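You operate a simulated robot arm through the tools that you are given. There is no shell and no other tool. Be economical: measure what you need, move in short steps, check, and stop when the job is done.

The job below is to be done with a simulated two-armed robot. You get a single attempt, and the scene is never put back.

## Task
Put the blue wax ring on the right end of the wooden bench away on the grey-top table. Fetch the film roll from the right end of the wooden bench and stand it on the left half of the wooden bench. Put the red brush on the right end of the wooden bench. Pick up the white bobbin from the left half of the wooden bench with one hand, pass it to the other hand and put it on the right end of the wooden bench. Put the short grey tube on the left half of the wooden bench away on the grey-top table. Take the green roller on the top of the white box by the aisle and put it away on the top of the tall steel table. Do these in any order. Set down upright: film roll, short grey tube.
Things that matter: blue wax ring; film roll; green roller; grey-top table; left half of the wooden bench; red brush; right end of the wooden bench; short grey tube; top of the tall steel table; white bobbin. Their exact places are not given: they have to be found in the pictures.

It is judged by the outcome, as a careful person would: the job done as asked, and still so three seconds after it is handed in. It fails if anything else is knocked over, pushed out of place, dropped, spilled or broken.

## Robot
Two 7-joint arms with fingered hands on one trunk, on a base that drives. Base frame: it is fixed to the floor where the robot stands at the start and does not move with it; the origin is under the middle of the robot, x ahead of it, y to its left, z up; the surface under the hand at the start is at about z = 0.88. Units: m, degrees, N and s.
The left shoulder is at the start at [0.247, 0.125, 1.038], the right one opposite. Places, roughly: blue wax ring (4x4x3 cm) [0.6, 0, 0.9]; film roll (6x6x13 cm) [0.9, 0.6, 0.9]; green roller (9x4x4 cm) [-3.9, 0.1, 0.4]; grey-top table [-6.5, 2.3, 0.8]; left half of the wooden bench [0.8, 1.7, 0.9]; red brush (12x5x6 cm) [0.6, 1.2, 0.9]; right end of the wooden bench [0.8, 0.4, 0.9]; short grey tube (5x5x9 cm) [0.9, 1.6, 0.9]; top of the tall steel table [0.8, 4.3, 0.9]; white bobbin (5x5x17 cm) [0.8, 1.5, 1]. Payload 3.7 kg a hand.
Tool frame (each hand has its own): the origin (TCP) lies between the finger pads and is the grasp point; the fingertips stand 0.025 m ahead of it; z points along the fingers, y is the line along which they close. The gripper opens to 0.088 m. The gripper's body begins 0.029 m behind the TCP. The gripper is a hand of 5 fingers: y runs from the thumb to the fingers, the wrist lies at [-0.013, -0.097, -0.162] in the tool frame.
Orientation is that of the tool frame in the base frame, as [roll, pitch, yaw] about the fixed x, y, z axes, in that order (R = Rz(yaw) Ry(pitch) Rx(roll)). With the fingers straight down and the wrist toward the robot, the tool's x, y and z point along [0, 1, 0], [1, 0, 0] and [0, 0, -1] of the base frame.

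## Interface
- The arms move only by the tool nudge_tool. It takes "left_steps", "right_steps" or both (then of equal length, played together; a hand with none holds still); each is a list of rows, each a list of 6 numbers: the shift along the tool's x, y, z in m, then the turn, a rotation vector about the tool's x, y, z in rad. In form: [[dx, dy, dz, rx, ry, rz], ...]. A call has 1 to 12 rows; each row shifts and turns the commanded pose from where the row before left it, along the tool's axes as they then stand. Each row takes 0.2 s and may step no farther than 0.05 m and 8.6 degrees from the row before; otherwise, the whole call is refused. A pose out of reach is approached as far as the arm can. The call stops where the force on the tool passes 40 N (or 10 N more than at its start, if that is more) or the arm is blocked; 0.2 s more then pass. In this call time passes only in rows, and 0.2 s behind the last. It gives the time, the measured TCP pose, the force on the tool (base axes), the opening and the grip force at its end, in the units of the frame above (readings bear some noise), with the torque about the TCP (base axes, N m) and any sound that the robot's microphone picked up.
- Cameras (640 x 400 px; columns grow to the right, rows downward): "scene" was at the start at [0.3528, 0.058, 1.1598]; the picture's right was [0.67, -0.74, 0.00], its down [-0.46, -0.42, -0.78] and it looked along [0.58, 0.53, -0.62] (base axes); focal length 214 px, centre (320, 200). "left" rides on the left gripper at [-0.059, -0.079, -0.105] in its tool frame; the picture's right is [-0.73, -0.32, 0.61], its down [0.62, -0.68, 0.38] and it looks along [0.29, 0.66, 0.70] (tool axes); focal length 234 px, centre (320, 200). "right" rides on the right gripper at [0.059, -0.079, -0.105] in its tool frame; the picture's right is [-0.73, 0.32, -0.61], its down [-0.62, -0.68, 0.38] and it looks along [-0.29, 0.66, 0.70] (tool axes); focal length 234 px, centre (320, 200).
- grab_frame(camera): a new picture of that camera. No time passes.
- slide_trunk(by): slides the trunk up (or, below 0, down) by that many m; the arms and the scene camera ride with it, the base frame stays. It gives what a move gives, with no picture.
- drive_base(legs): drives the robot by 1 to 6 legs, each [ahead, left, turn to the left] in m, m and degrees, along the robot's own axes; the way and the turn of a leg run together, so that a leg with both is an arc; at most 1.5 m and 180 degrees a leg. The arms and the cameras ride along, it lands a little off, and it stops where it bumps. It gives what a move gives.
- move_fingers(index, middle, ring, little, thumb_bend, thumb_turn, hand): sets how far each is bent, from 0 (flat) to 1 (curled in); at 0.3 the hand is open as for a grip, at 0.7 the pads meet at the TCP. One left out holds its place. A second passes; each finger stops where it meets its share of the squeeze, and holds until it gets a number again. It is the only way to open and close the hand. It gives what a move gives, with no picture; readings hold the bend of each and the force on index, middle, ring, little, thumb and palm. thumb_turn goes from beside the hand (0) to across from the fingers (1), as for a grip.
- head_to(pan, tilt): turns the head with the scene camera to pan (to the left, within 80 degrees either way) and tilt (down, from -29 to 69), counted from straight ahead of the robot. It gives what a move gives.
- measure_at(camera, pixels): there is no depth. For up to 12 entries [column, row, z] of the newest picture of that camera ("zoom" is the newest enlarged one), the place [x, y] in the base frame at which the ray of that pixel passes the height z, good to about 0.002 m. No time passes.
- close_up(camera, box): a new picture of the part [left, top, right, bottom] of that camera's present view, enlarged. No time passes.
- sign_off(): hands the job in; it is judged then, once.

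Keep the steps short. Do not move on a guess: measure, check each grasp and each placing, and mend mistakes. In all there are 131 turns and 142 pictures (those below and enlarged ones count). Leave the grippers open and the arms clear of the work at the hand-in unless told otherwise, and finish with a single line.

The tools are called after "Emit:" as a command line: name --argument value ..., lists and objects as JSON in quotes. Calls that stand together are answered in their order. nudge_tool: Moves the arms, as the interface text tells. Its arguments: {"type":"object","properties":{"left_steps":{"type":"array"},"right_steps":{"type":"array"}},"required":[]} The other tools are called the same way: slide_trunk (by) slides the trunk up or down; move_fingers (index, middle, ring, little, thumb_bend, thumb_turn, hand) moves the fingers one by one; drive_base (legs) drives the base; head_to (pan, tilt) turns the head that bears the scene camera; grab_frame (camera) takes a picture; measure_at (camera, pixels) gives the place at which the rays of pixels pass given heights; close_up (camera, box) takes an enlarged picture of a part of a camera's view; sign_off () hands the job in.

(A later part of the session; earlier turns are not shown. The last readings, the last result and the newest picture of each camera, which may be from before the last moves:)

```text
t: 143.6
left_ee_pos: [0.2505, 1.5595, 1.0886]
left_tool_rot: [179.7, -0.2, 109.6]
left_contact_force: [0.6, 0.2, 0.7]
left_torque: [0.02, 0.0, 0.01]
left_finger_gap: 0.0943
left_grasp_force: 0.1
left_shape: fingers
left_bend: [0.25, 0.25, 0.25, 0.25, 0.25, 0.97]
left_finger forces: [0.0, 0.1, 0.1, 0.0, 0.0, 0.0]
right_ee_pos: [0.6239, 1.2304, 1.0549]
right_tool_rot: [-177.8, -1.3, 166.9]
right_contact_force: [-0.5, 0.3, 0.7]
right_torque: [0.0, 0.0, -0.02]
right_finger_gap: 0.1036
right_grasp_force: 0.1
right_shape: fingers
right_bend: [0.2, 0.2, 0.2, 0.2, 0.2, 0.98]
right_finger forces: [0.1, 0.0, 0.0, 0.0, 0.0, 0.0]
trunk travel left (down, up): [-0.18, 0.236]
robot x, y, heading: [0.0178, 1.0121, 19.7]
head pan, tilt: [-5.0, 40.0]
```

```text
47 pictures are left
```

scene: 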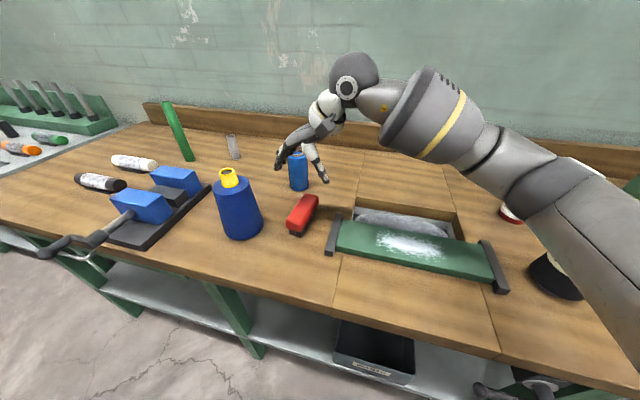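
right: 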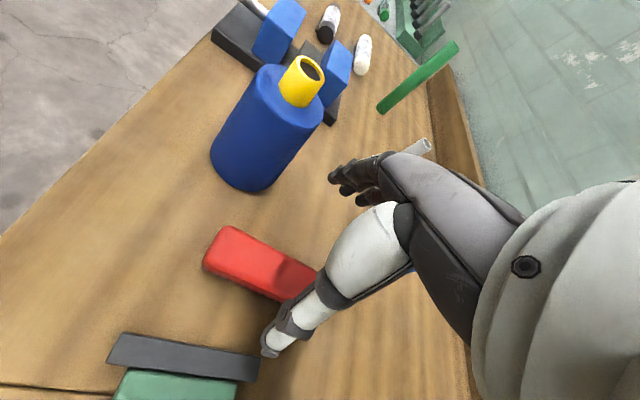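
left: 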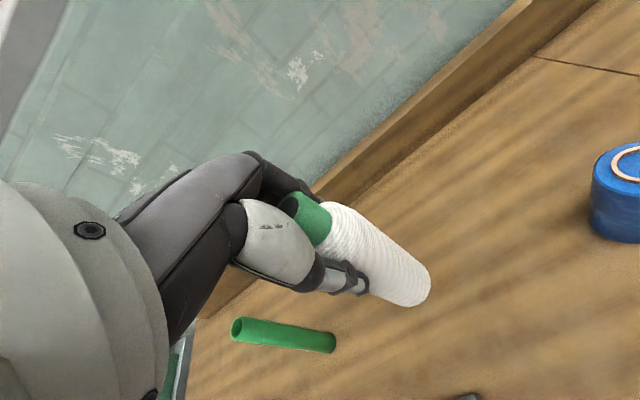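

Nice alignment. Since the plate's black bar (y≈1.15) is near the thumb, narrow the thumb a bit, shift 8 mm left and descend partly.

Emit:
move_fingers --hand "right" --thumb_bend 0.3 --index 0.25 --middle 0.25 --ring 0.25 --little 0.25

Emit:
nudge_tool --right_steps '[[0, 0.008, 0.02, 0, 0, 0], [0, 0, 0.04, 0, 0, 0]]'

Emit:
grab_frame --camera "right"

Emit:
close_up --camera "scene" --box '[240, 110, 400, 260]'

```text
t: 144.6
left_ee_pos: [0.2515, 1.5604, 1.0887]
left_tool_rot: [179.7, -0.2, 109.6]
left_contact_force: [0.1, -1.2, 0.8]
left_torque: [0.01, -0.05, -0.04]
left_finger_gap: 0.0944
left_grasp_force: 0.1
left_shape: fingers
left_bend: [0.25, 0.25, 0.25, 0.25, 0.25, 0.97]
left_finger forces: [0.1, 0.1, 0.0, 0.0, 0.1, 0.1]
right_ee_pos: [0.6236, 1.2294, 1.0546]
right_tool_rot: [-177.8, -1.3, 166.9]
right_contact_force: [0.1, -0.3, 0.0]
right_torque: [0.0, 0.04, 0.0]
right_finger_gap: 0.0915
right_grasp_force: 0.1
right_shape: fingers
right_bend: [0.25, 0.25, 0.25, 0.25, 0.3, 0.98]
right_finger forces: [0.1, 0.0, 0.0, 0.0, 0.0, 0.0]
trunk travel left (down, up): [-0.18, 0.236]
robot x, y, heading: [0.0215, 1.0124, 19.7]
head pan, tilt: [-5.0, 40.0]
```

```text
t: 145.2
left_ee_pos: [0.253, 1.5598, 1.088]
left_tool_rot: [179.7, -0.3, 109.7]
left_contact_force: [-0.7, -0.8, 0.3]
left_torque: [-0.01, 0.0, 0.02]
left_finger_gap: 0.0941
left_grasp_force: 0.1
left_shape: fingers
left_bend: [0.25, 0.25, 0.25, 0.25, 0.25, 0.97]
left_finger forces: [0.0, 0.1, 0.1, 0.0, 0.0, 0.1]
right_ee_pos: [0.6255, 1.2385, 0.9936]
right_tool_rot: [-177.6, -1.4, 166.8]
right_contact_force: [0.1, -0.3, 0.0]
right_torque: [-0.01, 0.01, -0.02]
right_finger_gap: 0.0913
right_grasp_force: 0.1
right_shape: fingers
right_bend: [0.25, 0.25, 0.25, 0.25, 0.3, 0.98]
right_finger forces: [0.0, 0.1, 0.0, 0.0, 0.0, 0.0]
trunk travel left (down, up): [-0.18, 0.236]
robot x, y, heading: [0.0181, 1.0174, 19.9]
head pan, tilt: [-5.0, 40.0]
```

```text
46 pictures are left
```

right: 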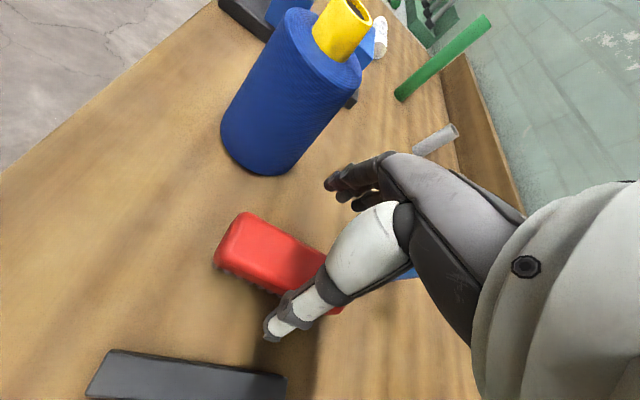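

```text
2.67 times, centred on (320, 185) of scene
```

zoom: 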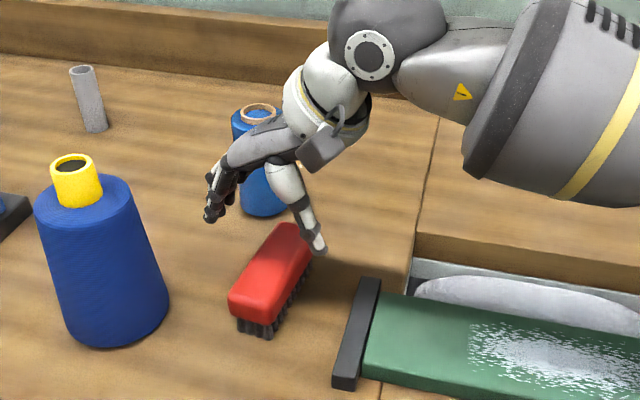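

Good. Descend the last 6.5 cm.

Emit:
nudge_tool --right_steps '[[0, 0, 0.03, 0, 0, 0], [0, 0, 0.025, 0, 0, 0], [0, 0, 0.01, 0, 0, 0]]'

Emit:
move_fingers --hand "right" --index 0.65 --middle 0.65 --ring 0.65 --little 0.65 --thumb_bend 0.65

Emit:
grab_frame --camera "right"

```text
t: 146.0
left_ee_pos: [0.2507, 1.559, 1.0895]
left_tool_rot: [179.6, -0.3, 109.7]
left_contact_force: [0.0, -0.3, -0.1]
left_torque: [-0.01, -0.03, 0.0]
left_finger_gap: 0.0942
left_grasp_force: 0.0
left_shape: fingers
left_bend: [0.25, 0.25, 0.25, 0.25, 0.25, 0.97]
left_finger forces: [0.0, 0.0, 0.1, 0.1, 0.0, 0.0]
right_ee_pos: [0.6208, 1.2365, 0.9293]
right_tool_rot: [-177.7, -1.4, 166.8]
right_contact_force: [0.1, -0.4, -0.2]
right_torque: [0.02, 0.0, 0.03]
right_finger_gap: 0.0912
right_grasp_force: 0.0
right_shape: fingers
right_bend: [0.25, 0.25, 0.25, 0.25, 0.3, 0.98]
right_finger forces: [0.1, 0.0, 0.0, 0.1, 0.0, 0.0]
trunk travel left (down, up): [-0.18, 0.236]
robot x, y, heading: [0.0191, 1.0156, 19.7]
head pan, tilt: [-5.0, 40.0]
```

```text
t: 147.0
left_ee_pos: [0.2519, 1.56, 1.0877]
left_tool_rot: [179.6, -0.2, 109.7]
left_contact_force: [0.4, -0.7, -0.2]
left_torque: [0.01, -0.02, 0.0]
left_finger_gap: 0.0943
left_grasp_force: 0.0
left_shape: fingers
left_bend: [0.25, 0.25, 0.25, 0.25, 0.25, 0.97]
left_finger forces: [0.0, 0.0, 0.0, 0.1, 0.0, 0.0]
right_ee_pos: [0.6208, 1.2381, 0.9303]
right_tool_rot: [-177.8, -1.4, 166.8]
right_contact_force: [0.2, 0.5, 0.3]
right_torque: [0.02, 0.0, 0.03]
right_finger_gap: 0.0385
right_grasp_force: 16.7
right_shape: fingers
right_bend: [0.55, 0.58, 0.59, 0.61, 0.53, 0.93]
right_finger forces: [5.8, 4.9, 3.5, 2.9, 16.9, 0.1]
trunk travel left (down, up): [-0.18, 0.236]
robot x, y, heading: [0.0154, 1.0161, 19.8]
head pan, tilt: [-5.0, 40.0]
```

```text
44 pictures are left
```

right: 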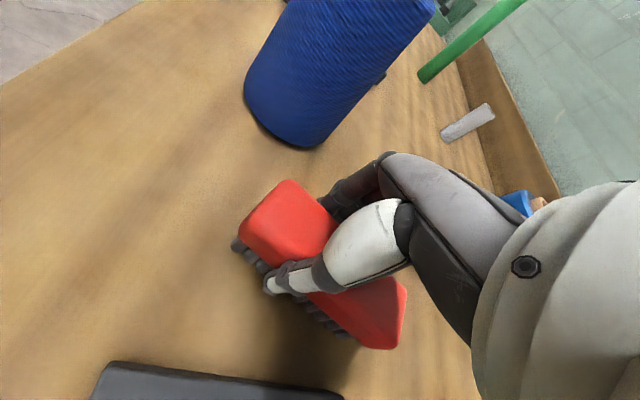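

Brush gripped firmly (17 N). Lift 28 cm and turn the hand back to yaw ~120°, then bring it in.

Emit:
nudge_tool --right_steps '[[0, 0, -0.047, 0, 0, 0], [0, 0, -0.047, 0, 0, 0], [0, 0, -0.047, 0, 0, 0], [0, 0, -0.047, 0, 0, 0], [0, 0, -0.047, 0, 0, 0], [0, 0, -0.045, 0, 0, 0], [0, 0, 0, 0, 0, 0.14], [0, 0, 0, 0, 0, 0.14], [0, 0, 0, 0, 0, 0.14], [0, 0, 0, 0, 0, 0.14], [0, 0, 0, 0, 0, 0.14], [0, 0, 0, 0, 0, 0.14]]'

Emit:
nudge_tool --right_steps '[[-0.037, -0.0233, 0, 0, 0, 0], [-0.037, -0.0233, 0, 0, 0, 0], [-0.037, -0.0233, 0, 0, 0, 0], [-0.037, -0.0233, 0, 0, 0, 0], [-0.037, -0.0233, 0, 0, 0, 0], [-0.037, -0.0233, 0, 0, 0, 0]]'

Emit:
drive_base --legs '[[0, 0, -19.7], [0, 0.5, 0], [0.11, 0, 0]]'

Emit:
grab_frame --camera "scene"

```text
t: 149.6
left_ee_pos: [0.2508, 1.5599, 1.0897]
left_tool_rot: [179.7, -0.2, 109.7]
left_contact_force: [0.1, 0.1, 0.2]
left_torque: [0.02, -0.02, 0.0]
left_finger_gap: 0.0943
left_grasp_force: 0.2
left_shape: fingers
left_bend: [0.25, 0.25, 0.25, 0.25, 0.25, 0.97]
left_finger forces: [0.1, 0.0, 0.1, 0.1, 0.1, 0.0]
right_ee_pos: [0.6293, 1.2417, 1.1279]
right_tool_rot: [-177.5, 0.7, 118.6]
right_contact_force: [-0.4, 0.4, -0.8]
right_torque: [0.01, -0.02, -0.02]
right_finger_gap: 0.0383
right_grasp_force: 16.9
right_shape: fingers
right_bend: [0.55, 0.59, 0.59, 0.62, 0.53, 0.93]
right_finger forces: [5.7, 4.7, 3.4, 2.8, 16.4, 0.0]
right hand out of reach, approached as far as the arm can: row 5, 6
trunk travel left (down, up): [-0.18, 0.236]
robot x, y, heading: [0.0233, 1.0166, 19.8]
head pan, tilt: [-5.0, 40.0]
```

```text
t: 151.0
left_ee_pos: [0.2515, 1.5591, 1.0902]
left_tool_rot: [179.6, -0.3, 109.7]
left_contact_force: [0.4, 0.1, 0.2]
left_torque: [0.0, 0.02, 0.02]
left_finger_gap: 0.0943
left_grasp_force: 0.1
left_shape: fingers
left_bend: [0.25, 0.25, 0.25, 0.25, 0.25, 0.97]
left_finger forces: [0.1, 0.0, 0.0, 0.0, 0.0, 0.0]
right_ee_pos: [0.6112, 0.9773, 1.1386]
right_tool_rot: [-177.5, 0.7, 118.9]
right_contact_force: [0.0, 0.7, -0.5]
right_torque: [-0.01, -0.02, 0.03]
right_finger_gap: 0.0382
right_grasp_force: 16.5
right_shape: fingers
right_bend: [0.55, 0.59, 0.59, 0.62, 0.53, 0.93]
right_finger forces: [5.7, 4.7, 3.3, 2.6, 16.3, 0.0]
trunk travel left (down, up): [-0.18, 0.236]
robot x, y, heading: [0.022, 1.0153, 19.8]
head pan, tilt: [-5.0, 40.0]
```

```text
t: 157.8
left_ee_pos: [0.5244, 1.9591, 1.0898]
left_tool_rot: [179.7, -0.2, 90.3]
left_contact_force: [0.5, -0.3, 0.0]
left_torque: [-0.01, 0.02, -0.03]
left_finger_gap: 0.0942
left_grasp_force: 0.1
left_shape: fingers
left_bend: [0.25, 0.25, 0.25, 0.25, 0.25, 0.97]
left_finger forces: [0.0, 0.1, 0.0, 0.0, 0.0, 0.1]
right_ee_pos: [0.6699, 1.2907, 1.1384]
right_tool_rot: [-177.6, 0.7, 99.4]
right_contact_force: [0.1, 0.3, -0.8]
right_torque: [0.01, -0.02, 0.0]
right_finger_gap: 0.0382
right_grasp_force: 16.0
right_shape: fingers
right_bend: [0.55, 0.59, 0.6, 0.62, 0.53, 0.93]
right_finger forces: [5.7, 4.7, 3.3, 2.6, 16.0, 0.1]
trunk travel left (down, up): [-0.18, 0.236]
robot x, y, heading: [0.1231, 1.525, 0.4]
head pan, tilt: [-5.0, 40.0]
```

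```text
43 pictures are left
```

scene: 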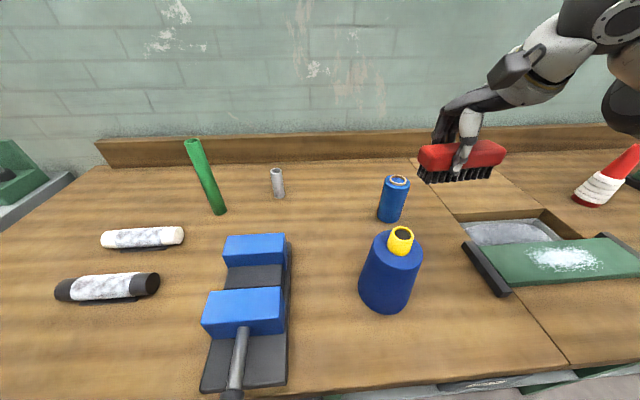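

Left hand: raise, slide right along x≈0.52, tilt 16° forward; right hand with the brush: draw back and up a little.

Emit:
nudge_tool --left_steps '[[0, 0, -0.045, 0, 0, 0], [-0.045, 0, 0, 0, 0, 0], [-0.045, 0, 0, 0, 0, 0], [-0.045, 0, 0, 0, 0, 0], [-0.045, 0, 0, 0, 0, 0], [-0.045, 0, 0, 0, 0, 0], [-0.045, 0, 0, 0, 0, 0], [-0.045, 0, 0, 0, 0, 0], [-0.045, 0, 0, 0, 0, 0], [0, 0, 0, -0.145, 0, 0], [0, 0, 0, -0.145, 0, 0]]' --right_steps '[[-0.02, -0.035, -0.02, 0, 0, 0], [-0.02, -0.035, -0.02, 0, 0, 0], [-0.02, -0.035, -0.02, 0, 0, 0], [0, 0, -0.02, 0, 0, 0], [0, 0, 0, 0, 0, 0], [0, 0, 0, 0, 0, 0], [0, 0, 0, 0, 0, 0], [0, 0, 0, 0, 0, 0], [0, 0, 0, 0, 0, 0], [0, 0, 0, 0, 0, 0], [0, 0, 0, 0, 0, 0]]'

Emit:
nudge_tool --left_steps '[[0, 0.0432, 0.0128, 0, 0, 0], [0, 0.0432, 0.0128, 0, 0, 0], [0, 0.0432, 0.0128, 0, 0, 0], [0, 0.0432, 0.0128, 0, 0, 0], [0, 0.0432, 0.0128, 0, 0, 0], [0, 0.0432, 0.0128, 0, 0, 0], [0, 0.0432, 0.0128, 0, 0, 0]]'

Emit:
head_to --pan 10 --tilt 35

Emit:
grab_frame --camera "scene"

Emit:
grab_frame --camera "left"

```text
t: 160.2
left_ee_pos: [0.5699, 1.9349, 1.1083]
left_tool_rot: [162.9, -0.2, 90.3]
left_contact_force: [0.0, -0.1, 0.5]
left_torque: [0.01, 0.0, 0.0]
left_finger_gap: 0.0944
left_grasp_force: 0.0
left_shape: fingers
left_bend: [0.25, 0.25, 0.25, 0.25, 0.25, 0.97]
left_finger forces: [0.0, 0.0, 0.0, 0.0, 0.0, 0.0]
left hand out of reach, approached as far as the arm can: row 2, 3, 4, 5, 6, 7, 8, 9
right_ee_pos: [0.5803, 1.2173, 1.2229]
right_tool_rot: [-177.5, 0.7, 99.3]
right_contact_force: [-0.6, 0.0, -1.0]
right_torque: [0.0, 0.0, 0.02]
right_finger_gap: 0.0382
right_grasp_force: 16.0
right_shape: fingers
right_bend: [0.55, 0.59, 0.6, 0.62, 0.53, 0.93]
right_finger forces: [5.7, 4.6, 3.2, 2.5, 16.0, 0.0]
trunk travel left (down, up): [-0.18, 0.236]
robot x, y, heading: [0.125, 1.5239, 0.2]
head pan, tilt: [-5.0, 40.0]
```

```text
t: 161.8
left_ee_pos: [0.8873, 1.9365, 1.1102]
left_tool_rot: [163.2, -0.3, 90.2]
left_contact_force: [0.6, 1.2, -0.5]
left_torque: [0.05, 0.01, 0.01]
left_finger_gap: 0.0942
left_grasp_force: 0.0
left_shape: fingers
left_bend: [0.25, 0.25, 0.25, 0.25, 0.25, 0.97]
left_finger forces: [0.1, 0.1, 0.0, 0.0, 0.1, 0.1]
right_ee_pos: [0.5812, 1.2167, 1.2219]
right_tool_rot: [-177.4, 0.7, 99.3]
right_contact_force: [0.2, 0.2, -0.5]
right_torque: [0.01, 0.0, 0.02]
right_finger_gap: 0.0382
right_grasp_force: 16.1
right_shape: fingers
right_bend: [0.55, 0.59, 0.6, 0.62, 0.53, 0.93]
right_finger forces: [5.7, 4.6, 3.2, 2.5, 15.9, 0.0]
trunk travel left (down, up): [-0.18, 0.236]
robot x, y, heading: [0.1198, 1.5235, 0.6]
head pan, tilt: [-5.0, 40.0]
```

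```text
t: 162.6
left_ee_pos: [0.885, 1.9367, 1.1119]
left_tool_rot: [163.0, -0.3, 90.2]
left_contact_force: [0.9, -0.4, 0.0]
left_torque: [0.0, 0.03, 0.01]
left_finger_gap: 0.094
left_grasp_force: 0.1
left_shape: fingers
left_bend: [0.25, 0.25, 0.25, 0.25, 0.25, 0.97]
left_finger forces: [0.0, 0.1, 0.0, 0.0, 0.0, 0.1]
right_ee_pos: [0.5809, 1.2166, 1.2222]
right_tool_rot: [-177.5, 0.7, 99.3]
right_contact_force: [-1.5, -0.3, -0.9]
right_torque: [0.03, 0.03, 0.02]
right_finger_gap: 0.0385
right_grasp_force: 15.7
right_shape: fingers
right_bend: [0.55, 0.59, 0.6, 0.62, 0.53, 0.93]
right_finger forces: [5.7, 4.5, 3.2, 2.6, 15.9, 0.0]
trunk travel left (down, up): [-0.18, 0.236]
robot x, y, heading: [0.127, 1.5217, 0.4]
head pan, tilt: [10.0, 35.0]
```

```text
42 pictures are left
```

scene: 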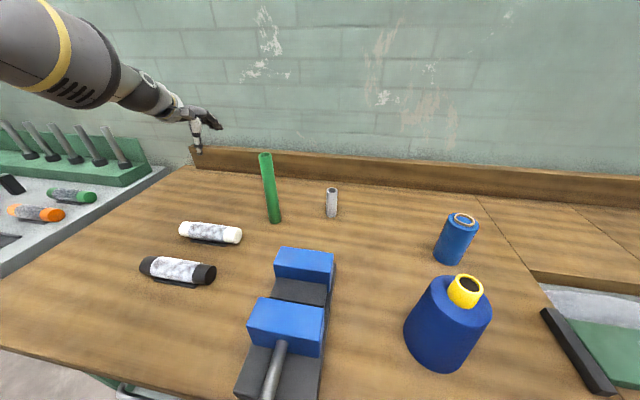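

```text
41 pictures are left
```

left: 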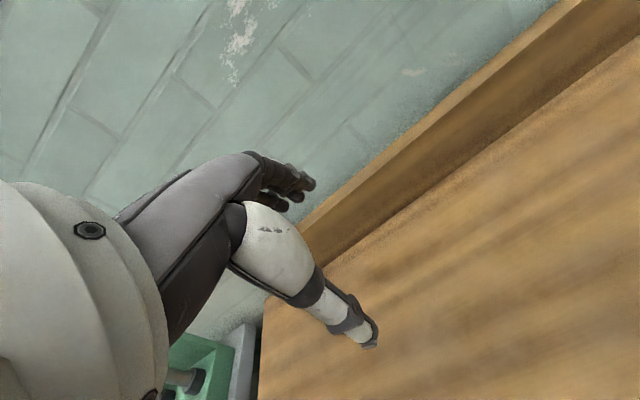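

The hand ended left of the tall green tube. Raise above it (z≈1.24) and slide right to over the grey tube.

Emit:
nudge_tool --left_steps '[[0, 0.012, -0.0415, 0, 0, 0], [0, 0.012, -0.0415, 0, 0, 0], [0, 0.012, -0.0415, 0, 0, 0], [-0.0425, 0, 0, 0, 0, 0], [-0.0425, 0, 0, 0, 0, 0], [-0.0425, 0, 0, 0, 0, 0], [-0.0425, 0, 0, 0, 0, 0], [-0.0425, 0, 0, 0, 0, 0], [-0.0425, 0, 0, 0, 0, 0], [-0.0425, 0, 0, 0, 0, 0], [-0.0425, 0, 0, 0, 0, 0]]'

Emit:
grab_frame --camera "scene"

Emit:
grab_frame --camera "left"

```text
t: 165.0
left_ee_pos: [0.8816, 1.9203, 1.2407]
left_tool_rot: [163.0, -0.2, 89.8]
left_contact_force: [0.9, -0.2, -0.3]
left_torque: [0.02, 0.02, 0.0]
left_finger_gap: 0.0941
left_grasp_force: 0.1
left_shape: fingers
left_bend: [0.25, 0.25, 0.25, 0.25, 0.25, 0.97]
left_finger forces: [0.1, 0.1, 0.0, 0.1, 0.1, 0.1]
left hand out of reach, approached as far as the arm can: row 4, 5, 6, 7, 8, 9, 10, 11
right_ee_pos: [0.5801, 1.2172, 1.2227]
right_tool_rot: [-177.5, 0.7, 99.3]
right_contact_force: [-0.2, -0.4, -1.3]
right_torque: [0.02, 0.0, 0.0]
right_finger_gap: 0.0383
right_grasp_force: 16.0
right_shape: fingers
right_bend: [0.55, 0.59, 0.6, 0.62, 0.53, 0.93]
right_finger forces: [5.8, 4.5, 3.1, 2.4, 15.9, 0.0]
trunk travel left (down, up): [-0.18, 0.236]
robot x, y, heading: [0.1217, 1.5206, 0.3]
head pan, tilt: [10.0, 35.0]
```

```text
40 pictures are left
```

scene: 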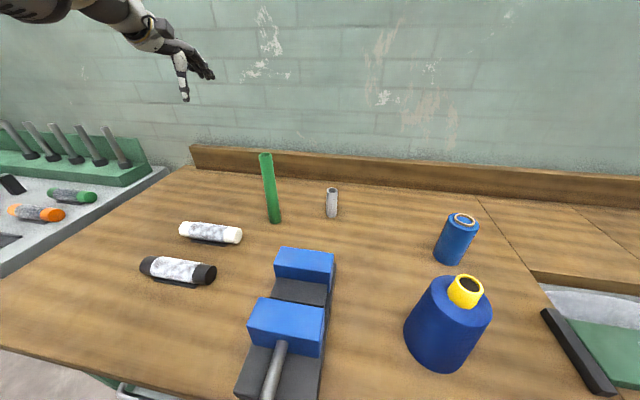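

```text
39 pictures are left
```

left: 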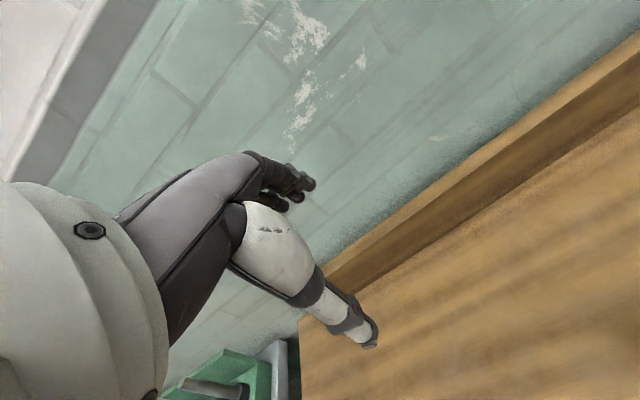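

The left arm is against a joint limit for sideways moves, but its pose is fine, so I'll drive the base 0.325 right instead, bringing the left hand over the grey tube.

Emit:
drive_base --legs '[[0.0, -0.325, 0]]'

Emit:
nudge_tool --left_steps '[[0, -0.012, 0.0415, 0, 0, 0], [0, -0.012, 0.0415, 0, 0, 0], [0, -0.012, 0.0415, 0, 0, 0]]'

Emit:
head_to --pan 30 --tilt 35

Emit:
grab_frame --camera "scene"

Emit:
grab_frame --camera "left"

```text
t: 168.4
left_ee_pos: [0.882, 1.6015, 1.2407]
left_tool_rot: [163.0, 0.0, 90.4]
left_contact_force: [-0.2, 0.6, -1.0]
left_torque: [0.01, 0.01, 0.05]
left_finger_gap: 0.0942
left_grasp_force: 0.0
left_shape: fingers
left_bend: [0.25, 0.25, 0.25, 0.25, 0.25, 0.97]
left_finger forces: [0.1, 0.0, 0.0, 0.0, 0.0, 0.0]
right_ee_pos: [0.5862, 0.8922, 1.2238]
right_tool_rot: [-177.5, 0.7, 99.8]
right_contact_force: [0.0, -0.5, -0.7]
right_torque: [0.03, 0.0, 0.02]
right_finger_gap: 0.0382
right_grasp_force: 16.2
right_shape: fingers
right_bend: [0.55, 0.59, 0.6, 0.62, 0.53, 0.93]
right_finger forces: [5.7, 4.5, 3.2, 2.5, 15.9, 0.0]
trunk travel left (down, up): [-0.18, 0.236]
robot x, y, heading: [0.1252, 1.1939, 0.9]
head pan, tilt: [10.0, 35.0]
```

```text
t: 169.2
left_ee_pos: [0.8861, 1.6005, 1.1104]
left_tool_rot: [163.1, -0.1, 90.5]
left_contact_force: [-0.4, -0.7, 0.0]
left_torque: [-0.03, -0.02, 0.04]
left_finger_gap: 0.0942
left_grasp_force: 0.1
left_shape: fingers
left_bend: [0.25, 0.25, 0.25, 0.25, 0.25, 0.97]
left_finger forces: [0.0, 0.0, 0.1, 0.0, 0.0, 0.0]
right_ee_pos: [0.5875, 0.8951, 1.2222]
right_tool_rot: [-177.3, 0.7, 99.9]
right_contact_force: [0.1, 0.7, -0.7]
right_torque: [0.01, 0.0, -0.01]
right_finger_gap: 0.0381
right_grasp_force: 15.9
right_shape: fingers
right_bend: [0.55, 0.59, 0.6, 0.62, 0.53, 0.93]
right_finger forces: [5.8, 4.5, 3.2, 2.6, 15.9, 0.0]
trunk travel left (down, up): [-0.18, 0.236]
robot x, y, heading: [0.1255, 1.1929, 0.6]
head pan, tilt: [10.0, 35.0]
```

```text
t: 170.1
left_ee_pos: [0.8861, 1.6008, 1.1112]
left_tool_rot: [163.0, 0.0, 90.3]
left_contact_force: [-0.5, -0.1, 0.3]
left_torque: [0.02, 0.0, 0.02]
left_finger_gap: 0.094
left_grasp_force: 0.0
left_shape: fingers
left_bend: [0.25, 0.25, 0.25, 0.25, 0.25, 0.97]
left_finger forces: [0.1, 0.1, 0.0, 0.0, 0.0, 0.0]
right_ee_pos: [0.5869, 0.8939, 1.2232]
right_tool_rot: [-177.6, 0.7, 99.8]
right_contact_force: [0.5, -0.4, -1.6]
right_torque: [0.04, 0.01, 0.01]
right_finger_gap: 0.0384
right_grasp_force: 16.1
right_shape: fingers
right_bend: [0.55, 0.59, 0.6, 0.62, 0.53, 0.93]
right_finger forces: [5.7, 4.5, 3.1, 2.5, 15.9, 0.0]
trunk travel left (down, up): [-0.18, 0.236]
robot x, y, heading: [0.1264, 1.1989, 1.0]
head pan, tilt: [30.0, 35.0]
```

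```text
38 pictures are left
```

scene: 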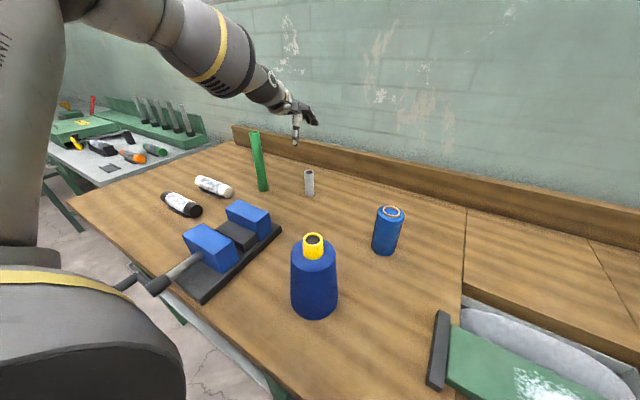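

```text
37 pictures are left
```

left: 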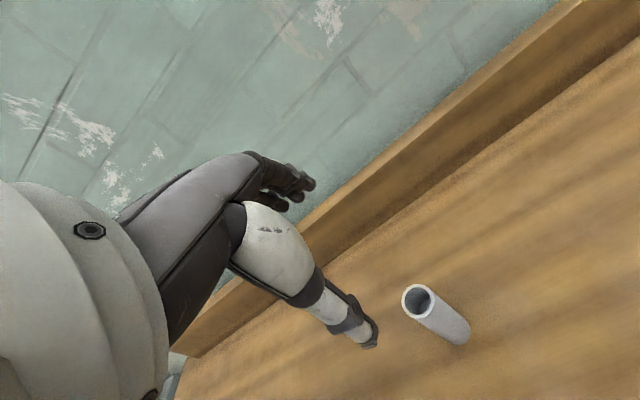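

Emit:
measure_at --camera "left" --pixels '[[418, 300, 0.97], [455, 333, 0.89]]'

Emit:
measure_at --camera "scene" --pixels '[[309, 173, 0.97], [309, 194, 0.88]]'

```text
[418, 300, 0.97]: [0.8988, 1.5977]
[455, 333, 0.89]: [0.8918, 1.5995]
```

```text
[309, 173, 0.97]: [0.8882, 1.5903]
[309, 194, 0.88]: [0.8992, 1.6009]
```

Tube at (0.895,1.598). Descend 11 cm first, with 9 mm forward.

Emit:
nudge_tool --left_steps '[[-0.003, 0.0086, 0.0026, 0, 0, 0], [0, -0.0116, 0.0383, 0, 0, 0], [0, -0.0116, 0.0383, 0, 0, 0], [0, -0.0087, 0.0287, 0, 0, 0]]'

Emit:
grab_frame --camera "left"

```text
t: 171.1
left_ee_pos: [0.8915, 1.5978, 0.9994]
left_tool_rot: [162.9, -0.1, 90.5]
left_contact_force: [-0.6, 0.1, 0.3]
left_torque: [-0.03, 0.04, -0.02]
left_finger_gap: 0.0941
left_grasp_force: 0.1
left_shape: fingers
left_bend: [0.25, 0.25, 0.25, 0.25, 0.25, 0.97]
left_finger forces: [0.0, 0.0, 0.0, 0.0, 0.0, 0.0]
right_ee_pos: [0.5864, 0.8954, 1.2236]
right_tool_rot: [-177.5, 0.7, 99.8]
right_contact_force: [0.3, -0.2, -1.8]
right_torque: [0.01, -0.02, 0.01]
right_finger_gap: 0.0383
right_grasp_force: 15.7
right_shape: fingers
right_bend: [0.55, 0.59, 0.6, 0.62, 0.53, 0.93]
right_finger forces: [5.6, 4.5, 3.2, 2.6, 15.9, 0.1]
trunk travel left (down, up): [-0.18, 0.236]
robot x, y, heading: [0.1263, 1.1944, 1.1]
head pan, tilt: [30.0, 35.0]
```

```text
36 pictures are left
```

left: 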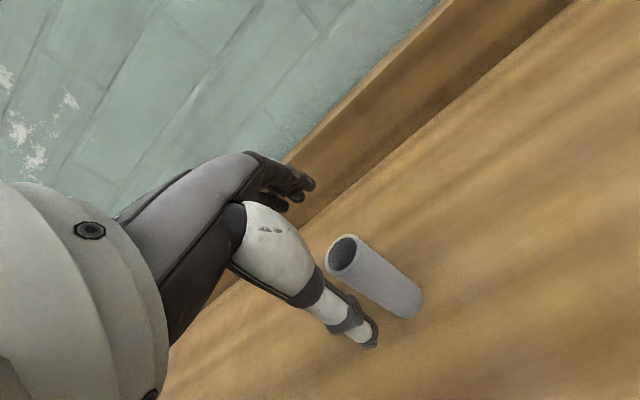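

Centred. Descend 5.4 cm and close.

Emit:
nudge_tool --left_steps '[[0, -0.0078, 0.0258, 0, 0, 0], [0, -0.0078, 0.0258, 0, 0, 0]]'

Emit:
move_fingers --hand "left" --index 0.7 --middle 0.7 --ring 0.7 --little 0.7 --thumb_bend 0.7

Emit:
nudge_tool --left_steps '[[0, 0.0058, -0.0192, 0, 0, 0], [0, 0.0116, -0.0383, 0, 0, 0], [0, 0.0116, -0.0383, 0, 0, 0], [0, 0.0116, -0.0383, 0, 0, 0], [0, 0.0116, -0.0383, 0, 0, 0], [0, 0.0116, -0.0383, 0, 0, 0], [0, 0.0116, -0.0383, 0, 0, 0]]'

Emit:
grab_frame --camera "left"

```text
t: 171.7
left_ee_pos: [0.8938, 1.5958, 0.9465]
left_tool_rot: [163.0, -0.2, 90.3]
left_contact_force: [0.4, -0.7, 0.0]
left_torque: [0.02, 0.01, -0.05]
left_finger_gap: 0.0941
left_grasp_force: 0.1
left_shape: fingers
left_bend: [0.25, 0.25, 0.25, 0.25, 0.25, 0.97]
left_finger forces: [0.0, 0.1, 0.0, 0.0, 0.1, 0.1]
right_ee_pos: [0.5864, 0.8932, 1.2234]
right_tool_rot: [-177.4, 0.8, 99.9]
right_contact_force: [0.0, 0.6, -1.5]
right_torque: [0.0, -0.01, 0.01]
right_finger_gap: 0.0381
right_grasp_force: 15.9
right_shape: fingers
right_bend: [0.55, 0.59, 0.6, 0.62, 0.53, 0.93]
right_finger forces: [5.6, 4.5, 3.1, 2.5, 15.9, 0.0]
trunk travel left (down, up): [-0.18, 0.236]
robot x, y, heading: [0.1273, 1.1998, 1.0]
head pan, tilt: [30.0, 35.0]
```

```text
t: 172.7
left_ee_pos: [0.8931, 1.5966, 0.9473]
left_tool_rot: [163.0, -0.1, 90.4]
left_contact_force: [1.1, 0.7, 1.2]
left_torque: [0.02, 0.0, -0.04]
left_finger_gap: 0.021
left_grasp_force: 8.6
left_shape: fingers
left_bend: [0.62, 0.63, 0.7, 0.7, 0.59, 0.96]
left_finger forces: [4.3, 5.2, 0.0, 0.0, 8.3, 0.0]
right_ee_pos: [0.5871, 0.8936, 1.2233]
right_tool_rot: [-177.5, 0.7, 99.8]
right_contact_force: [-0.1, 0.0, -1.1]
right_torque: [0.01, 0.01, 0.01]
right_finger_gap: 0.0384
right_grasp_force: 16.2
right_shape: fingers
right_bend: [0.55, 0.59, 0.6, 0.62, 0.53, 0.93]
right_finger forces: [5.7, 4.6, 3.2, 2.5, 15.9, 0.0]
trunk travel left (down, up): [-0.18, 0.236]
robot x, y, heading: [0.1275, 1.1979, 0.8]
head pan, tilt: [30.0, 35.0]
```

```text
t: 174.3
left_ee_pos: [0.8922, 1.5966, 1.1993]
left_tool_rot: [163.0, -0.1, 90.4]
left_contact_force: [0.3, 1.0, -0.7]
left_torque: [0.02, 0.01, 0.0]
left_finger_gap: 0.0207
left_grasp_force: 8.5
left_shape: fingers
left_bend: [0.63, 0.64, 0.7, 0.7, 0.58, 0.96]
left_finger forces: [4.0, 4.9, 0.0, 0.0, 8.3, 0.1]
left hand out of reach, approached as far as the arm can: row 4
right_ee_pos: [0.5857, 0.8941, 1.2224]
right_tool_rot: [-177.5, 0.7, 99.8]
right_contact_force: [-0.4, 0.2, -0.7]
right_torque: [0.05, 0.0, 0.03]
right_finger_gap: 0.0381
right_grasp_force: 15.6
right_shape: fingers
right_bend: [0.55, 0.59, 0.6, 0.62, 0.53, 0.93]
right_finger forces: [5.7, 4.5, 3.1, 2.4, 15.9, 0.0]
trunk travel left (down, up): [-0.18, 0.236]
robot x, y, heading: [0.1332, 1.1944, 0.9]
head pan, tilt: [30.0, 35.0]
```

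```text
35 pictures are left
```

left: 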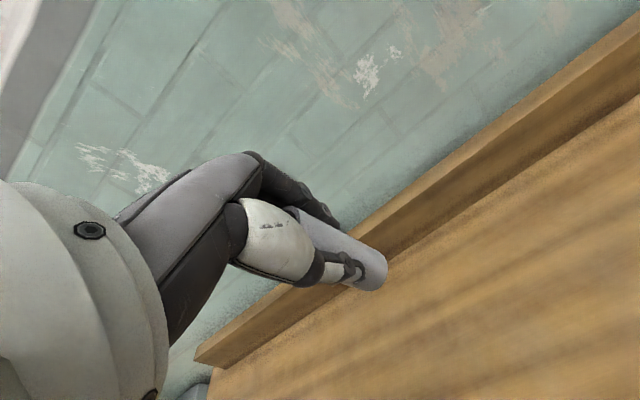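

Tube held. Retract the left hand 27 cm toward the robot, then drive so the right hand with the brush is over the front strip near y≈0.58.

Emit:
nudge_tool --left_steps '[[0, -0.0432, -0.0128, 0, 0, 0], [0, -0.0432, -0.0128, 0, 0, 0], [0, -0.0432, -0.0128, 0, 0, 0], [0, -0.0432, -0.0128, 0, 0, 0], [0, -0.0432, -0.0128, 0, 0, 0], [0, -0.0432, -0.0128, 0, 0, 0]]'

Emit:
drive_base --legs '[[-0.09, 0, -0.9], [0, -0.315, 0]]'

Emit:
head_to --pan -30 --tilt 45

Emit:
grab_frame --camera "scene"

```text
t: 175.7
left_ee_pos: [0.6228, 1.6039, 1.1991]
left_tool_rot: [162.9, 0.0, 90.0]
left_contact_force: [0.1, -0.7, -0.5]
left_torque: [0.01, -0.05, -0.01]
left_finger_gap: 0.0206
left_grasp_force: 8.5
left_shape: fingers
left_bend: [0.63, 0.64, 0.7, 0.7, 0.58, 0.96]
left_finger forces: [4.0, 5.0, 0.0, 0.0, 8.3, 0.1]
left hand out of reach, approached as far as the arm can: row 5, 6
right_ee_pos: [0.5852, 0.8931, 1.2251]
right_tool_rot: [-177.6, 0.8, 99.8]
right_contact_force: [-0.1, -0.1, -0.2]
right_torque: [-0.01, 0.01, 0.0]
right_finger_gap: 0.0383
right_grasp_force: 15.8
right_shape: fingers
right_bend: [0.55, 0.59, 0.6, 0.62, 0.53, 0.93]
right_finger forces: [5.7, 4.4, 3.2, 2.4, 15.8, 0.1]
trunk travel left (down, up): [-0.18, 0.236]
robot x, y, heading: [0.1269, 1.1977, 0.8]
head pan, tilt: [30.0, 35.0]
```

```text
t: 179.7
left_ee_pos: [0.5421, 1.2798, 1.1976]
left_tool_rot: [163.0, 0.1, 89.0]
left_contact_force: [-0.9, 0.1, -0.2]
left_torque: [-0.01, 0.03, 0.02]
left_finger_gap: 0.0208
left_grasp_force: 7.7
left_shape: fingers
left_bend: [0.63, 0.64, 0.7, 0.7, 0.58, 0.96]
left_finger forces: [4.0, 5.0, 0.0, 0.0, 8.2, 0.0]
right_ee_pos: [0.4911, 0.5694, 1.2225]
right_tool_rot: [-177.5, 0.7, 98.9]
right_contact_force: [0.9, 0.7, -0.9]
right_torque: [-0.01, 0.01, 0.0]
right_finger_gap: 0.0383
right_grasp_force: 16.5
right_shape: fingers
right_bend: [0.55, 0.59, 0.6, 0.62, 0.53, 0.93]
right_finger forces: [5.7, 4.5, 3.1, 2.4, 15.8, 0.0]
trunk travel left (down, up): [-0.18, 0.236]
robot x, y, heading: [0.0365, 0.8808, -0.2]
head pan, tilt: [30.0, 35.0]
```

```text
t: 181.0
left_ee_pos: [0.5435, 1.2803, 1.1982]
left_tool_rot: [163.0, 0.2, 89.0]
left_contact_force: [0.1, -0.1, -0.1]
left_torque: [0.02, 0.02, -0.01]
left_finger_gap: 0.0206
left_grasp_force: 8.2
left_shape: fingers
left_bend: [0.63, 0.64, 0.7, 0.7, 0.58, 0.96]
left_finger forces: [4.0, 5.0, 0.0, 0.0, 8.2, 0.1]
right_ee_pos: [0.492, 0.5703, 1.2235]
right_tool_rot: [-177.5, 0.9, 98.7]
right_contact_force: [0.1, -0.3, -1.5]
right_torque: [0.0, -0.02, 0.0]
right_finger_gap: 0.0381
right_grasp_force: 16.0
right_shape: fingers
right_bend: [0.55, 0.59, 0.6, 0.62, 0.53, 0.93]
right_finger forces: [5.6, 4.5, 3.2, 2.4, 15.8, 0.0]
trunk travel left (down, up): [-0.18, 0.236]
robot x, y, heading: [0.0359, 0.8827, -0.0]
head pan, tilt: [-30.0, 45.0]
```

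```text
34 pictures are left
```

scene: 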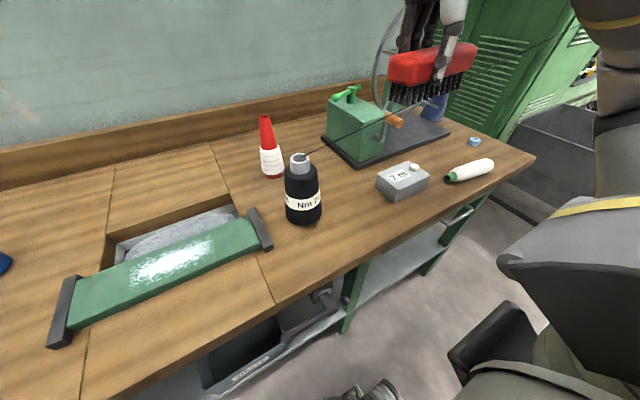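

Emit:
measure_at --camera "scene" --pixels '[[378, 188, 0.89], [392, 201, 0.88], [320, 220, 0.88], [305, 226, 0.88], [330, 262, 0.88]]'

Emit:
nudge_tool --right_steps '[[0, 0, 0.045, 0, 0, 0], [0, 0, 0.045, 0, 0, 0], [0, 0, 0.045, 0, 0, 0], [0, 0, 0.045, 0, 0, 0], [0, 0, 0.045, 0, 0, 0], [0, 0, 0.03, 0, 0, 0]]'

Emit:
grab_frame --camera "scene"

```text
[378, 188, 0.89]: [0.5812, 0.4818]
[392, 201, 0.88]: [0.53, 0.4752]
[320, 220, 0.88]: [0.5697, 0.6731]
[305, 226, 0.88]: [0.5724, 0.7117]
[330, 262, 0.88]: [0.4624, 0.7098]
```

```text
t: 182.4
left_ee_pos: [0.5422, 1.2805, 1.1978]
left_tool_rot: [163.0, 0.2, 89.1]
left_contact_force: [-0.7, -0.2, -0.5]
left_torque: [-0.02, -0.01, 0.0]
left_finger_gap: 0.0208
left_grasp_force: 8.2
left_shape: fingers
left_bend: [0.63, 0.64, 0.7, 0.7, 0.58, 0.96]
left_finger forces: [3.9, 5.0, 0.0, 0.1, 8.2, 0.1]
right_ee_pos: [0.4885, 0.558, 0.9703]
right_tool_rot: [-177.6, 0.8, 98.8]
right_contact_force: [0.4, -0.4, -1.4]
right_torque: [0.01, 0.01, -0.03]
right_finger_gap: 0.0379
right_grasp_force: 15.1
right_shape: fingers
right_bend: [0.55, 0.59, 0.6, 0.62, 0.53, 0.93]
right_finger forces: [5.5, 4.3, 3.0, 2.2, 15.0, 0.0]
right hand out of reach, approached as far as the arm can: row 4, 5
trunk travel left (down, up): [-0.18, 0.236]
robot x, y, heading: [0.0417, 0.8821, -0.1]
head pan, tilt: [-30.0, 45.0]
```

```text
33 pictures are left
```

scene: 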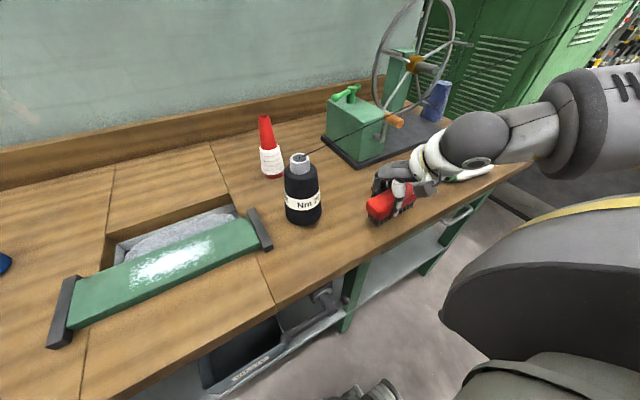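

Shift 1.5 cm left for clearance from the grey box and lower the last 4 cm to TCP≈0.93.

Emit:
nudge_tool --right_steps '[[0.015, 0, 0, 0, 0, 0], [0, 0, 0.025, 0, 0, 0], [0, 0, 0.008, 0, 0, 0], [0, 0, 0.005, 0, 0, 0]]'

Emit:
nudge_tool --right_steps '[[0, 0, 0.003, 0, 0, 0]]'

Emit:
grab_frame --camera "right"

```text
t: 183.4
left_ee_pos: [0.5424, 1.2799, 1.1978]
left_tool_rot: [162.9, 0.2, 89.0]
left_contact_force: [0.2, 0.4, -0.5]
left_torque: [0.0, 0.0, 0.02]
left_finger_gap: 0.0206
left_grasp_force: 8.4
left_shape: fingers
left_bend: [0.63, 0.64, 0.7, 0.7, 0.58, 0.96]
left_finger forces: [3.9, 4.9, 0.1, 0.0, 8.3, 0.0]
right_ee_pos: [0.4929, 0.5675, 0.9313]
right_tool_rot: [-177.4, 0.7, 98.7]
right_contact_force: [-0.4, -0.3, -1.1]
right_torque: [0.02, 0.01, -0.01]
right_finger_gap: 0.0378
right_grasp_force: 14.6
right_shape: fingers
right_bend: [0.55, 0.59, 0.6, 0.62, 0.53, 0.93]
right_finger forces: [5.5, 4.3, 3.0, 2.1, 14.9, 0.0]
right hand out of reach, approached as far as the arm can: row 1
trunk travel left (down, up): [-0.18, 0.236]
robot x, y, heading: [0.038, 0.8796, -0.1]
head pan, tilt: [-30.0, 45.0]
```

```text
t: 183.8
left_ee_pos: [0.5421, 1.2794, 1.1993]
left_tool_rot: [162.9, 0.2, 88.8]
left_contact_force: [0.2, 0.6, 0.0]
left_torque: [0.01, -0.06, 0.01]
left_finger_gap: 0.0207
left_grasp_force: 8.9
left_shape: fingers
left_bend: [0.63, 0.64, 0.7, 0.7, 0.58, 0.96]
left_finger forces: [4.0, 5.0, 0.0, 0.0, 8.2, 0.1]
right_ee_pos: [0.4919, 0.5675, 0.9288]
right_tool_rot: [-177.6, 0.9, 98.8]
right_contact_force: [-0.5, -2.5, 7.0]
right_torque: [0.05, -0.02, 0.02]
right_finger_gap: 0.038
right_grasp_force: 15.4
right_shape: fingers
right_bend: [0.55, 0.59, 0.6, 0.62, 0.53, 0.93]
right_finger forces: [6.2, 4.4, 3.0, 1.9, 16.7, 0.1]
trunk travel left (down, up): [-0.18, 0.236]
robot x, y, heading: [0.034, 0.8797, -0.1]
head pan, tilt: [-30.0, 45.0]
```

```text
32 pictures are left
```

right: 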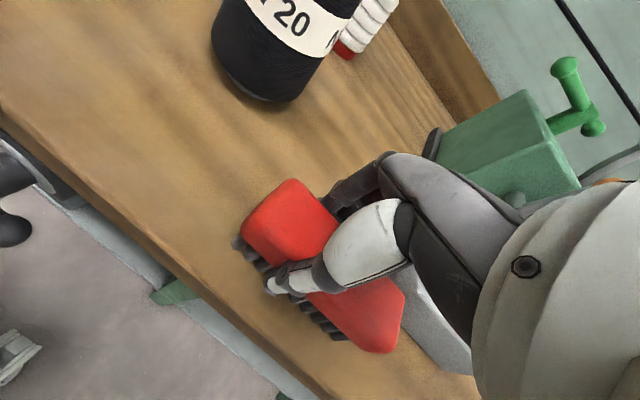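

Touching down. Open moderately and lift.

Emit:
move_fingers --hand "right" --index 0.38 --middle 0.38 --ring 0.38 --little 0.38 --thumb_bend 0.36

Emit:
nudge_tool --right_steps '[[0, 0, -0.015, 0, 0, 0], [0, 0, -0.03, 0, 0, 0], [0, 0, -0.045, 0, 0, 0], [0, 0, -0.045, 0, 0, 0], [0, 0, -0.045, 0, 0, 0], [0, 0, -0.045, 0, 0, 0]]'

Emit:
grab_frame --camera "right"

```text
t: 184.8
left_ee_pos: [0.5423, 1.2796, 1.1983]
left_tool_rot: [163.0, 0.2, 89.0]
left_contact_force: [1.3, -0.1, 0.6]
left_torque: [-0.01, -0.02, 0.01]
left_finger_gap: 0.0205
left_grasp_force: 8.7
left_shape: fingers
left_bend: [0.63, 0.64, 0.7, 0.7, 0.58, 0.96]
left_finger forces: [3.9, 5.0, 0.0, 0.1, 8.2, 0.0]
right_ee_pos: [0.4931, 0.5693, 0.9275]
right_tool_rot: [-177.5, 0.8, 98.8]
right_contact_force: [0.5, -0.3, -0.1]
right_torque: [0.01, -0.01, -0.02]
right_finger_gap: 0.0697
right_grasp_force: 0.1
right_shape: fingers
right_bend: [0.38, 0.38, 0.38, 0.38, 0.36, 0.97]
right_finger forces: [0.0, 0.0, 0.0, 0.1, 0.0, 0.0]
trunk travel left (down, up): [-0.18, 0.236]
robot x, y, heading: [0.0397, 0.8777, -0.1]
head pan, tilt: [-30.0, 45.0]
```

```text
t: 186.2
left_ee_pos: [0.5426, 1.2804, 1.1977]
left_tool_rot: [163.0, 0.1, 88.9]
left_contact_force: [0.1, 0.9, -0.4]
left_torque: [-0.03, 0.01, 0.01]
left_finger_gap: 0.0205
left_grasp_force: 8.3
left_shape: fingers
left_bend: [0.63, 0.64, 0.7, 0.7, 0.58, 0.96]
left_finger forces: [3.9, 5.0, 0.1, 0.0, 8.1, 0.0]
right_ee_pos: [0.4994, 0.5746, 1.1534]
right_tool_rot: [-177.5, 0.8, 98.9]
right_contact_force: [1.0, 0.0, 0.3]
right_torque: [0.02, 0.0, -0.02]
right_finger_gap: 0.0698
right_grasp_force: 0.0
right_shape: fingers
right_bend: [0.38, 0.38, 0.38, 0.38, 0.36, 0.97]
right_finger forces: [0.1, 0.1, 0.0, 0.1, 0.0, 0.0]
trunk travel left (down, up): [-0.18, 0.236]
robot x, y, heading: [0.0368, 0.879, 0.0]
head pan, tilt: [-30.0, 45.0]
```

```text
31 pictures are left
```

right: 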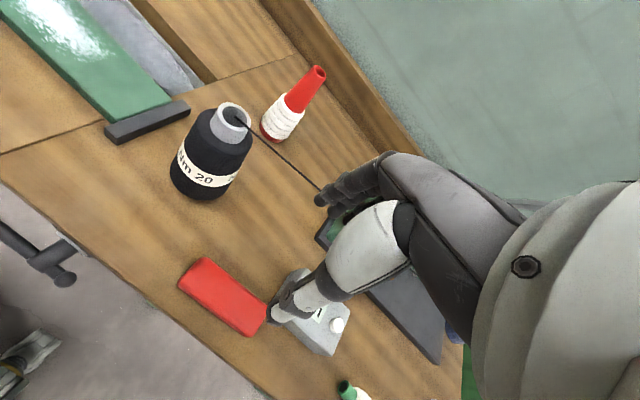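

Brush is on the right end. Next the wax ring: drive right 0.555, ahead 0.09, and preset a narrower opening.

Emit:
drive_base --legs '[[0, -0.555, 0], [0.09, 0, 0]]'

Emit:
move_fingers --hand "right" --index 0.4 --middle 0.4 --ring 0.4 --little 0.4 --thumb_bend 0.4

Emit:
grab_frame --camera "right"

```text
t: 192.3
left_ee_pos: [0.6333, 0.7264, 1.1987]
left_tool_rot: [163.1, 0.2, 88.9]
left_contact_force: [0.4, 0.7, -1.0]
left_torque: [0.0, 0.03, 0.0]
left_finger_gap: 0.0206
left_grasp_force: 8.0
left_shape: fingers
left_bend: [0.63, 0.64, 0.7, 0.7, 0.58, 0.96]
left_finger forces: [3.9, 5.0, 0.0, 0.0, 8.1, 0.1]
right_ee_pos: [0.5915, 0.0191, 1.1534]
right_tool_rot: [-177.6, 0.7, 98.8]
right_contact_force: [0.0, 0.7, -0.4]
right_torque: [0.03, -0.01, 0.02]
right_finger_gap: 0.0693
right_grasp_force: 0.1
right_shape: fingers
right_bend: [0.38, 0.38, 0.38, 0.38, 0.36, 0.97]
right_finger forces: [0.0, 0.1, 0.0, 0.0, 0.0, 0.0]
trunk travel left (down, up): [-0.18, 0.236]
robot x, y, heading: [0.1278, 0.323, 0.1]
head pan, tilt: [-30.0, 45.0]
```

```text
t: 193.3
left_ee_pos: [0.6329, 0.726, 1.1979]
left_tool_rot: [163.0, 0.2, 88.9]
left_contact_force: [-0.1, 0.3, -0.8]
left_torque: [0.0, -0.01, -0.01]
left_finger_gap: 0.0206
left_grasp_force: 8.6
left_shape: fingers
left_bend: [0.63, 0.64, 0.7, 0.7, 0.58, 0.96]
left_finger forces: [4.0, 5.0, 0.0, 0.1, 8.1, 0.1]
right_ee_pos: [0.5903, 0.0195, 1.1526]
right_tool_rot: [-177.5, 0.8, 98.8]
right_contact_force: [-0.5, 0.2, -0.2]
right_torque: [-0.03, 0.01, -0.02]
right_finger_gap: 0.0642
right_grasp_force: 0.0
right_shape: fingers
right_bend: [0.4, 0.4, 0.4, 0.4, 0.4, 0.97]
right_finger forces: [0.0, 0.0, 0.0, 0.1, 0.0, 0.0]
trunk travel left (down, up): [-0.18, 0.236]
robot x, y, heading: [0.1229, 0.3239, -0.1]
head pan, tilt: [-30.0, 45.0]
```

```text
30 pictures are left
```

right: 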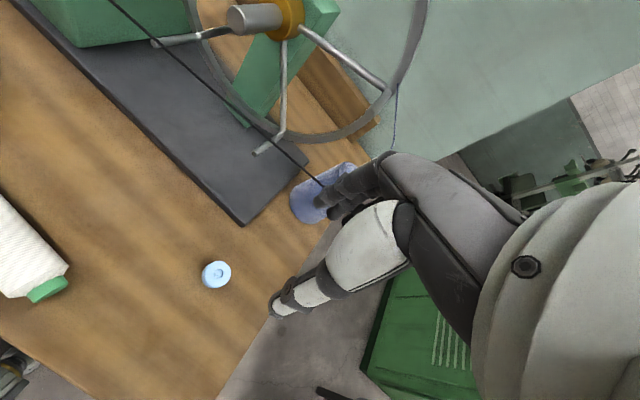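

Emit:
measure_at --camera "right" --pixels '[[217, 273, 0.91], [208, 281, 0.88]]'

Emit:
nudge_tool --right_steps '[[0, 0, 0.045, 0, 0, 0], [0, 0, 0.045, 0, 0, 0], [0, 0, 0.045, 0, 0, 0], [0, 0, 0.03, 0, 0, 0]]'

Emit:
grab_frame --camera "right"

```text
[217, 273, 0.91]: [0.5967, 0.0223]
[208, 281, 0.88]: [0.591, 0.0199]
```

```text
t: 194.3
left_ee_pos: [0.6327, 0.7244, 1.1983]
left_tool_rot: [163.0, 0.2, 88.9]
left_contact_force: [-0.6, 0.8, -0.3]
left_torque: [0.0, -0.01, 0.01]
left_finger_gap: 0.0207
left_grasp_force: 9.0
left_shape: fingers
left_bend: [0.63, 0.64, 0.7, 0.7, 0.58, 0.96]
left_finger forces: [3.8, 4.9, 0.0, 0.0, 8.1, 0.0]
right_ee_pos: [0.5851, 0.0121, 0.9864]
right_tool_rot: [-177.5, 0.8, 98.8]
right_contact_force: [-1.0, 0.1, 0.6]
right_torque: [0.02, 0.01, 0.03]
right_finger_gap: 0.0638
right_grasp_force: 0.0
right_shape: fingers
right_bend: [0.4, 0.4, 0.4, 0.4, 0.4, 0.97]
right_finger forces: [0.1, 0.0, 0.0, 0.0, 0.0, 0.1]
trunk travel left (down, up): [-0.18, 0.236]
robot x, y, heading: [0.1274, 0.3262, -0.0]
head pan, tilt: [-30.0, 45.0]
```

```text
29 pictures are left
```

right: 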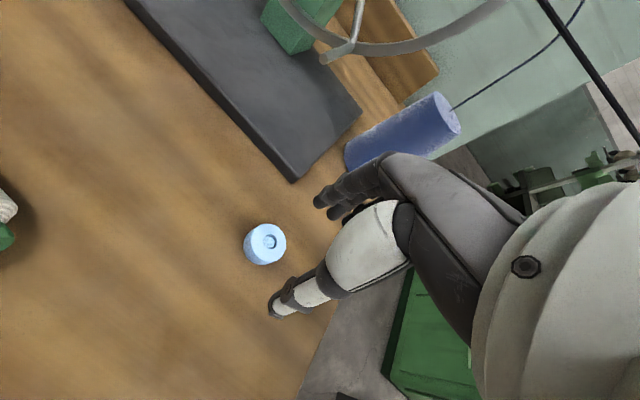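

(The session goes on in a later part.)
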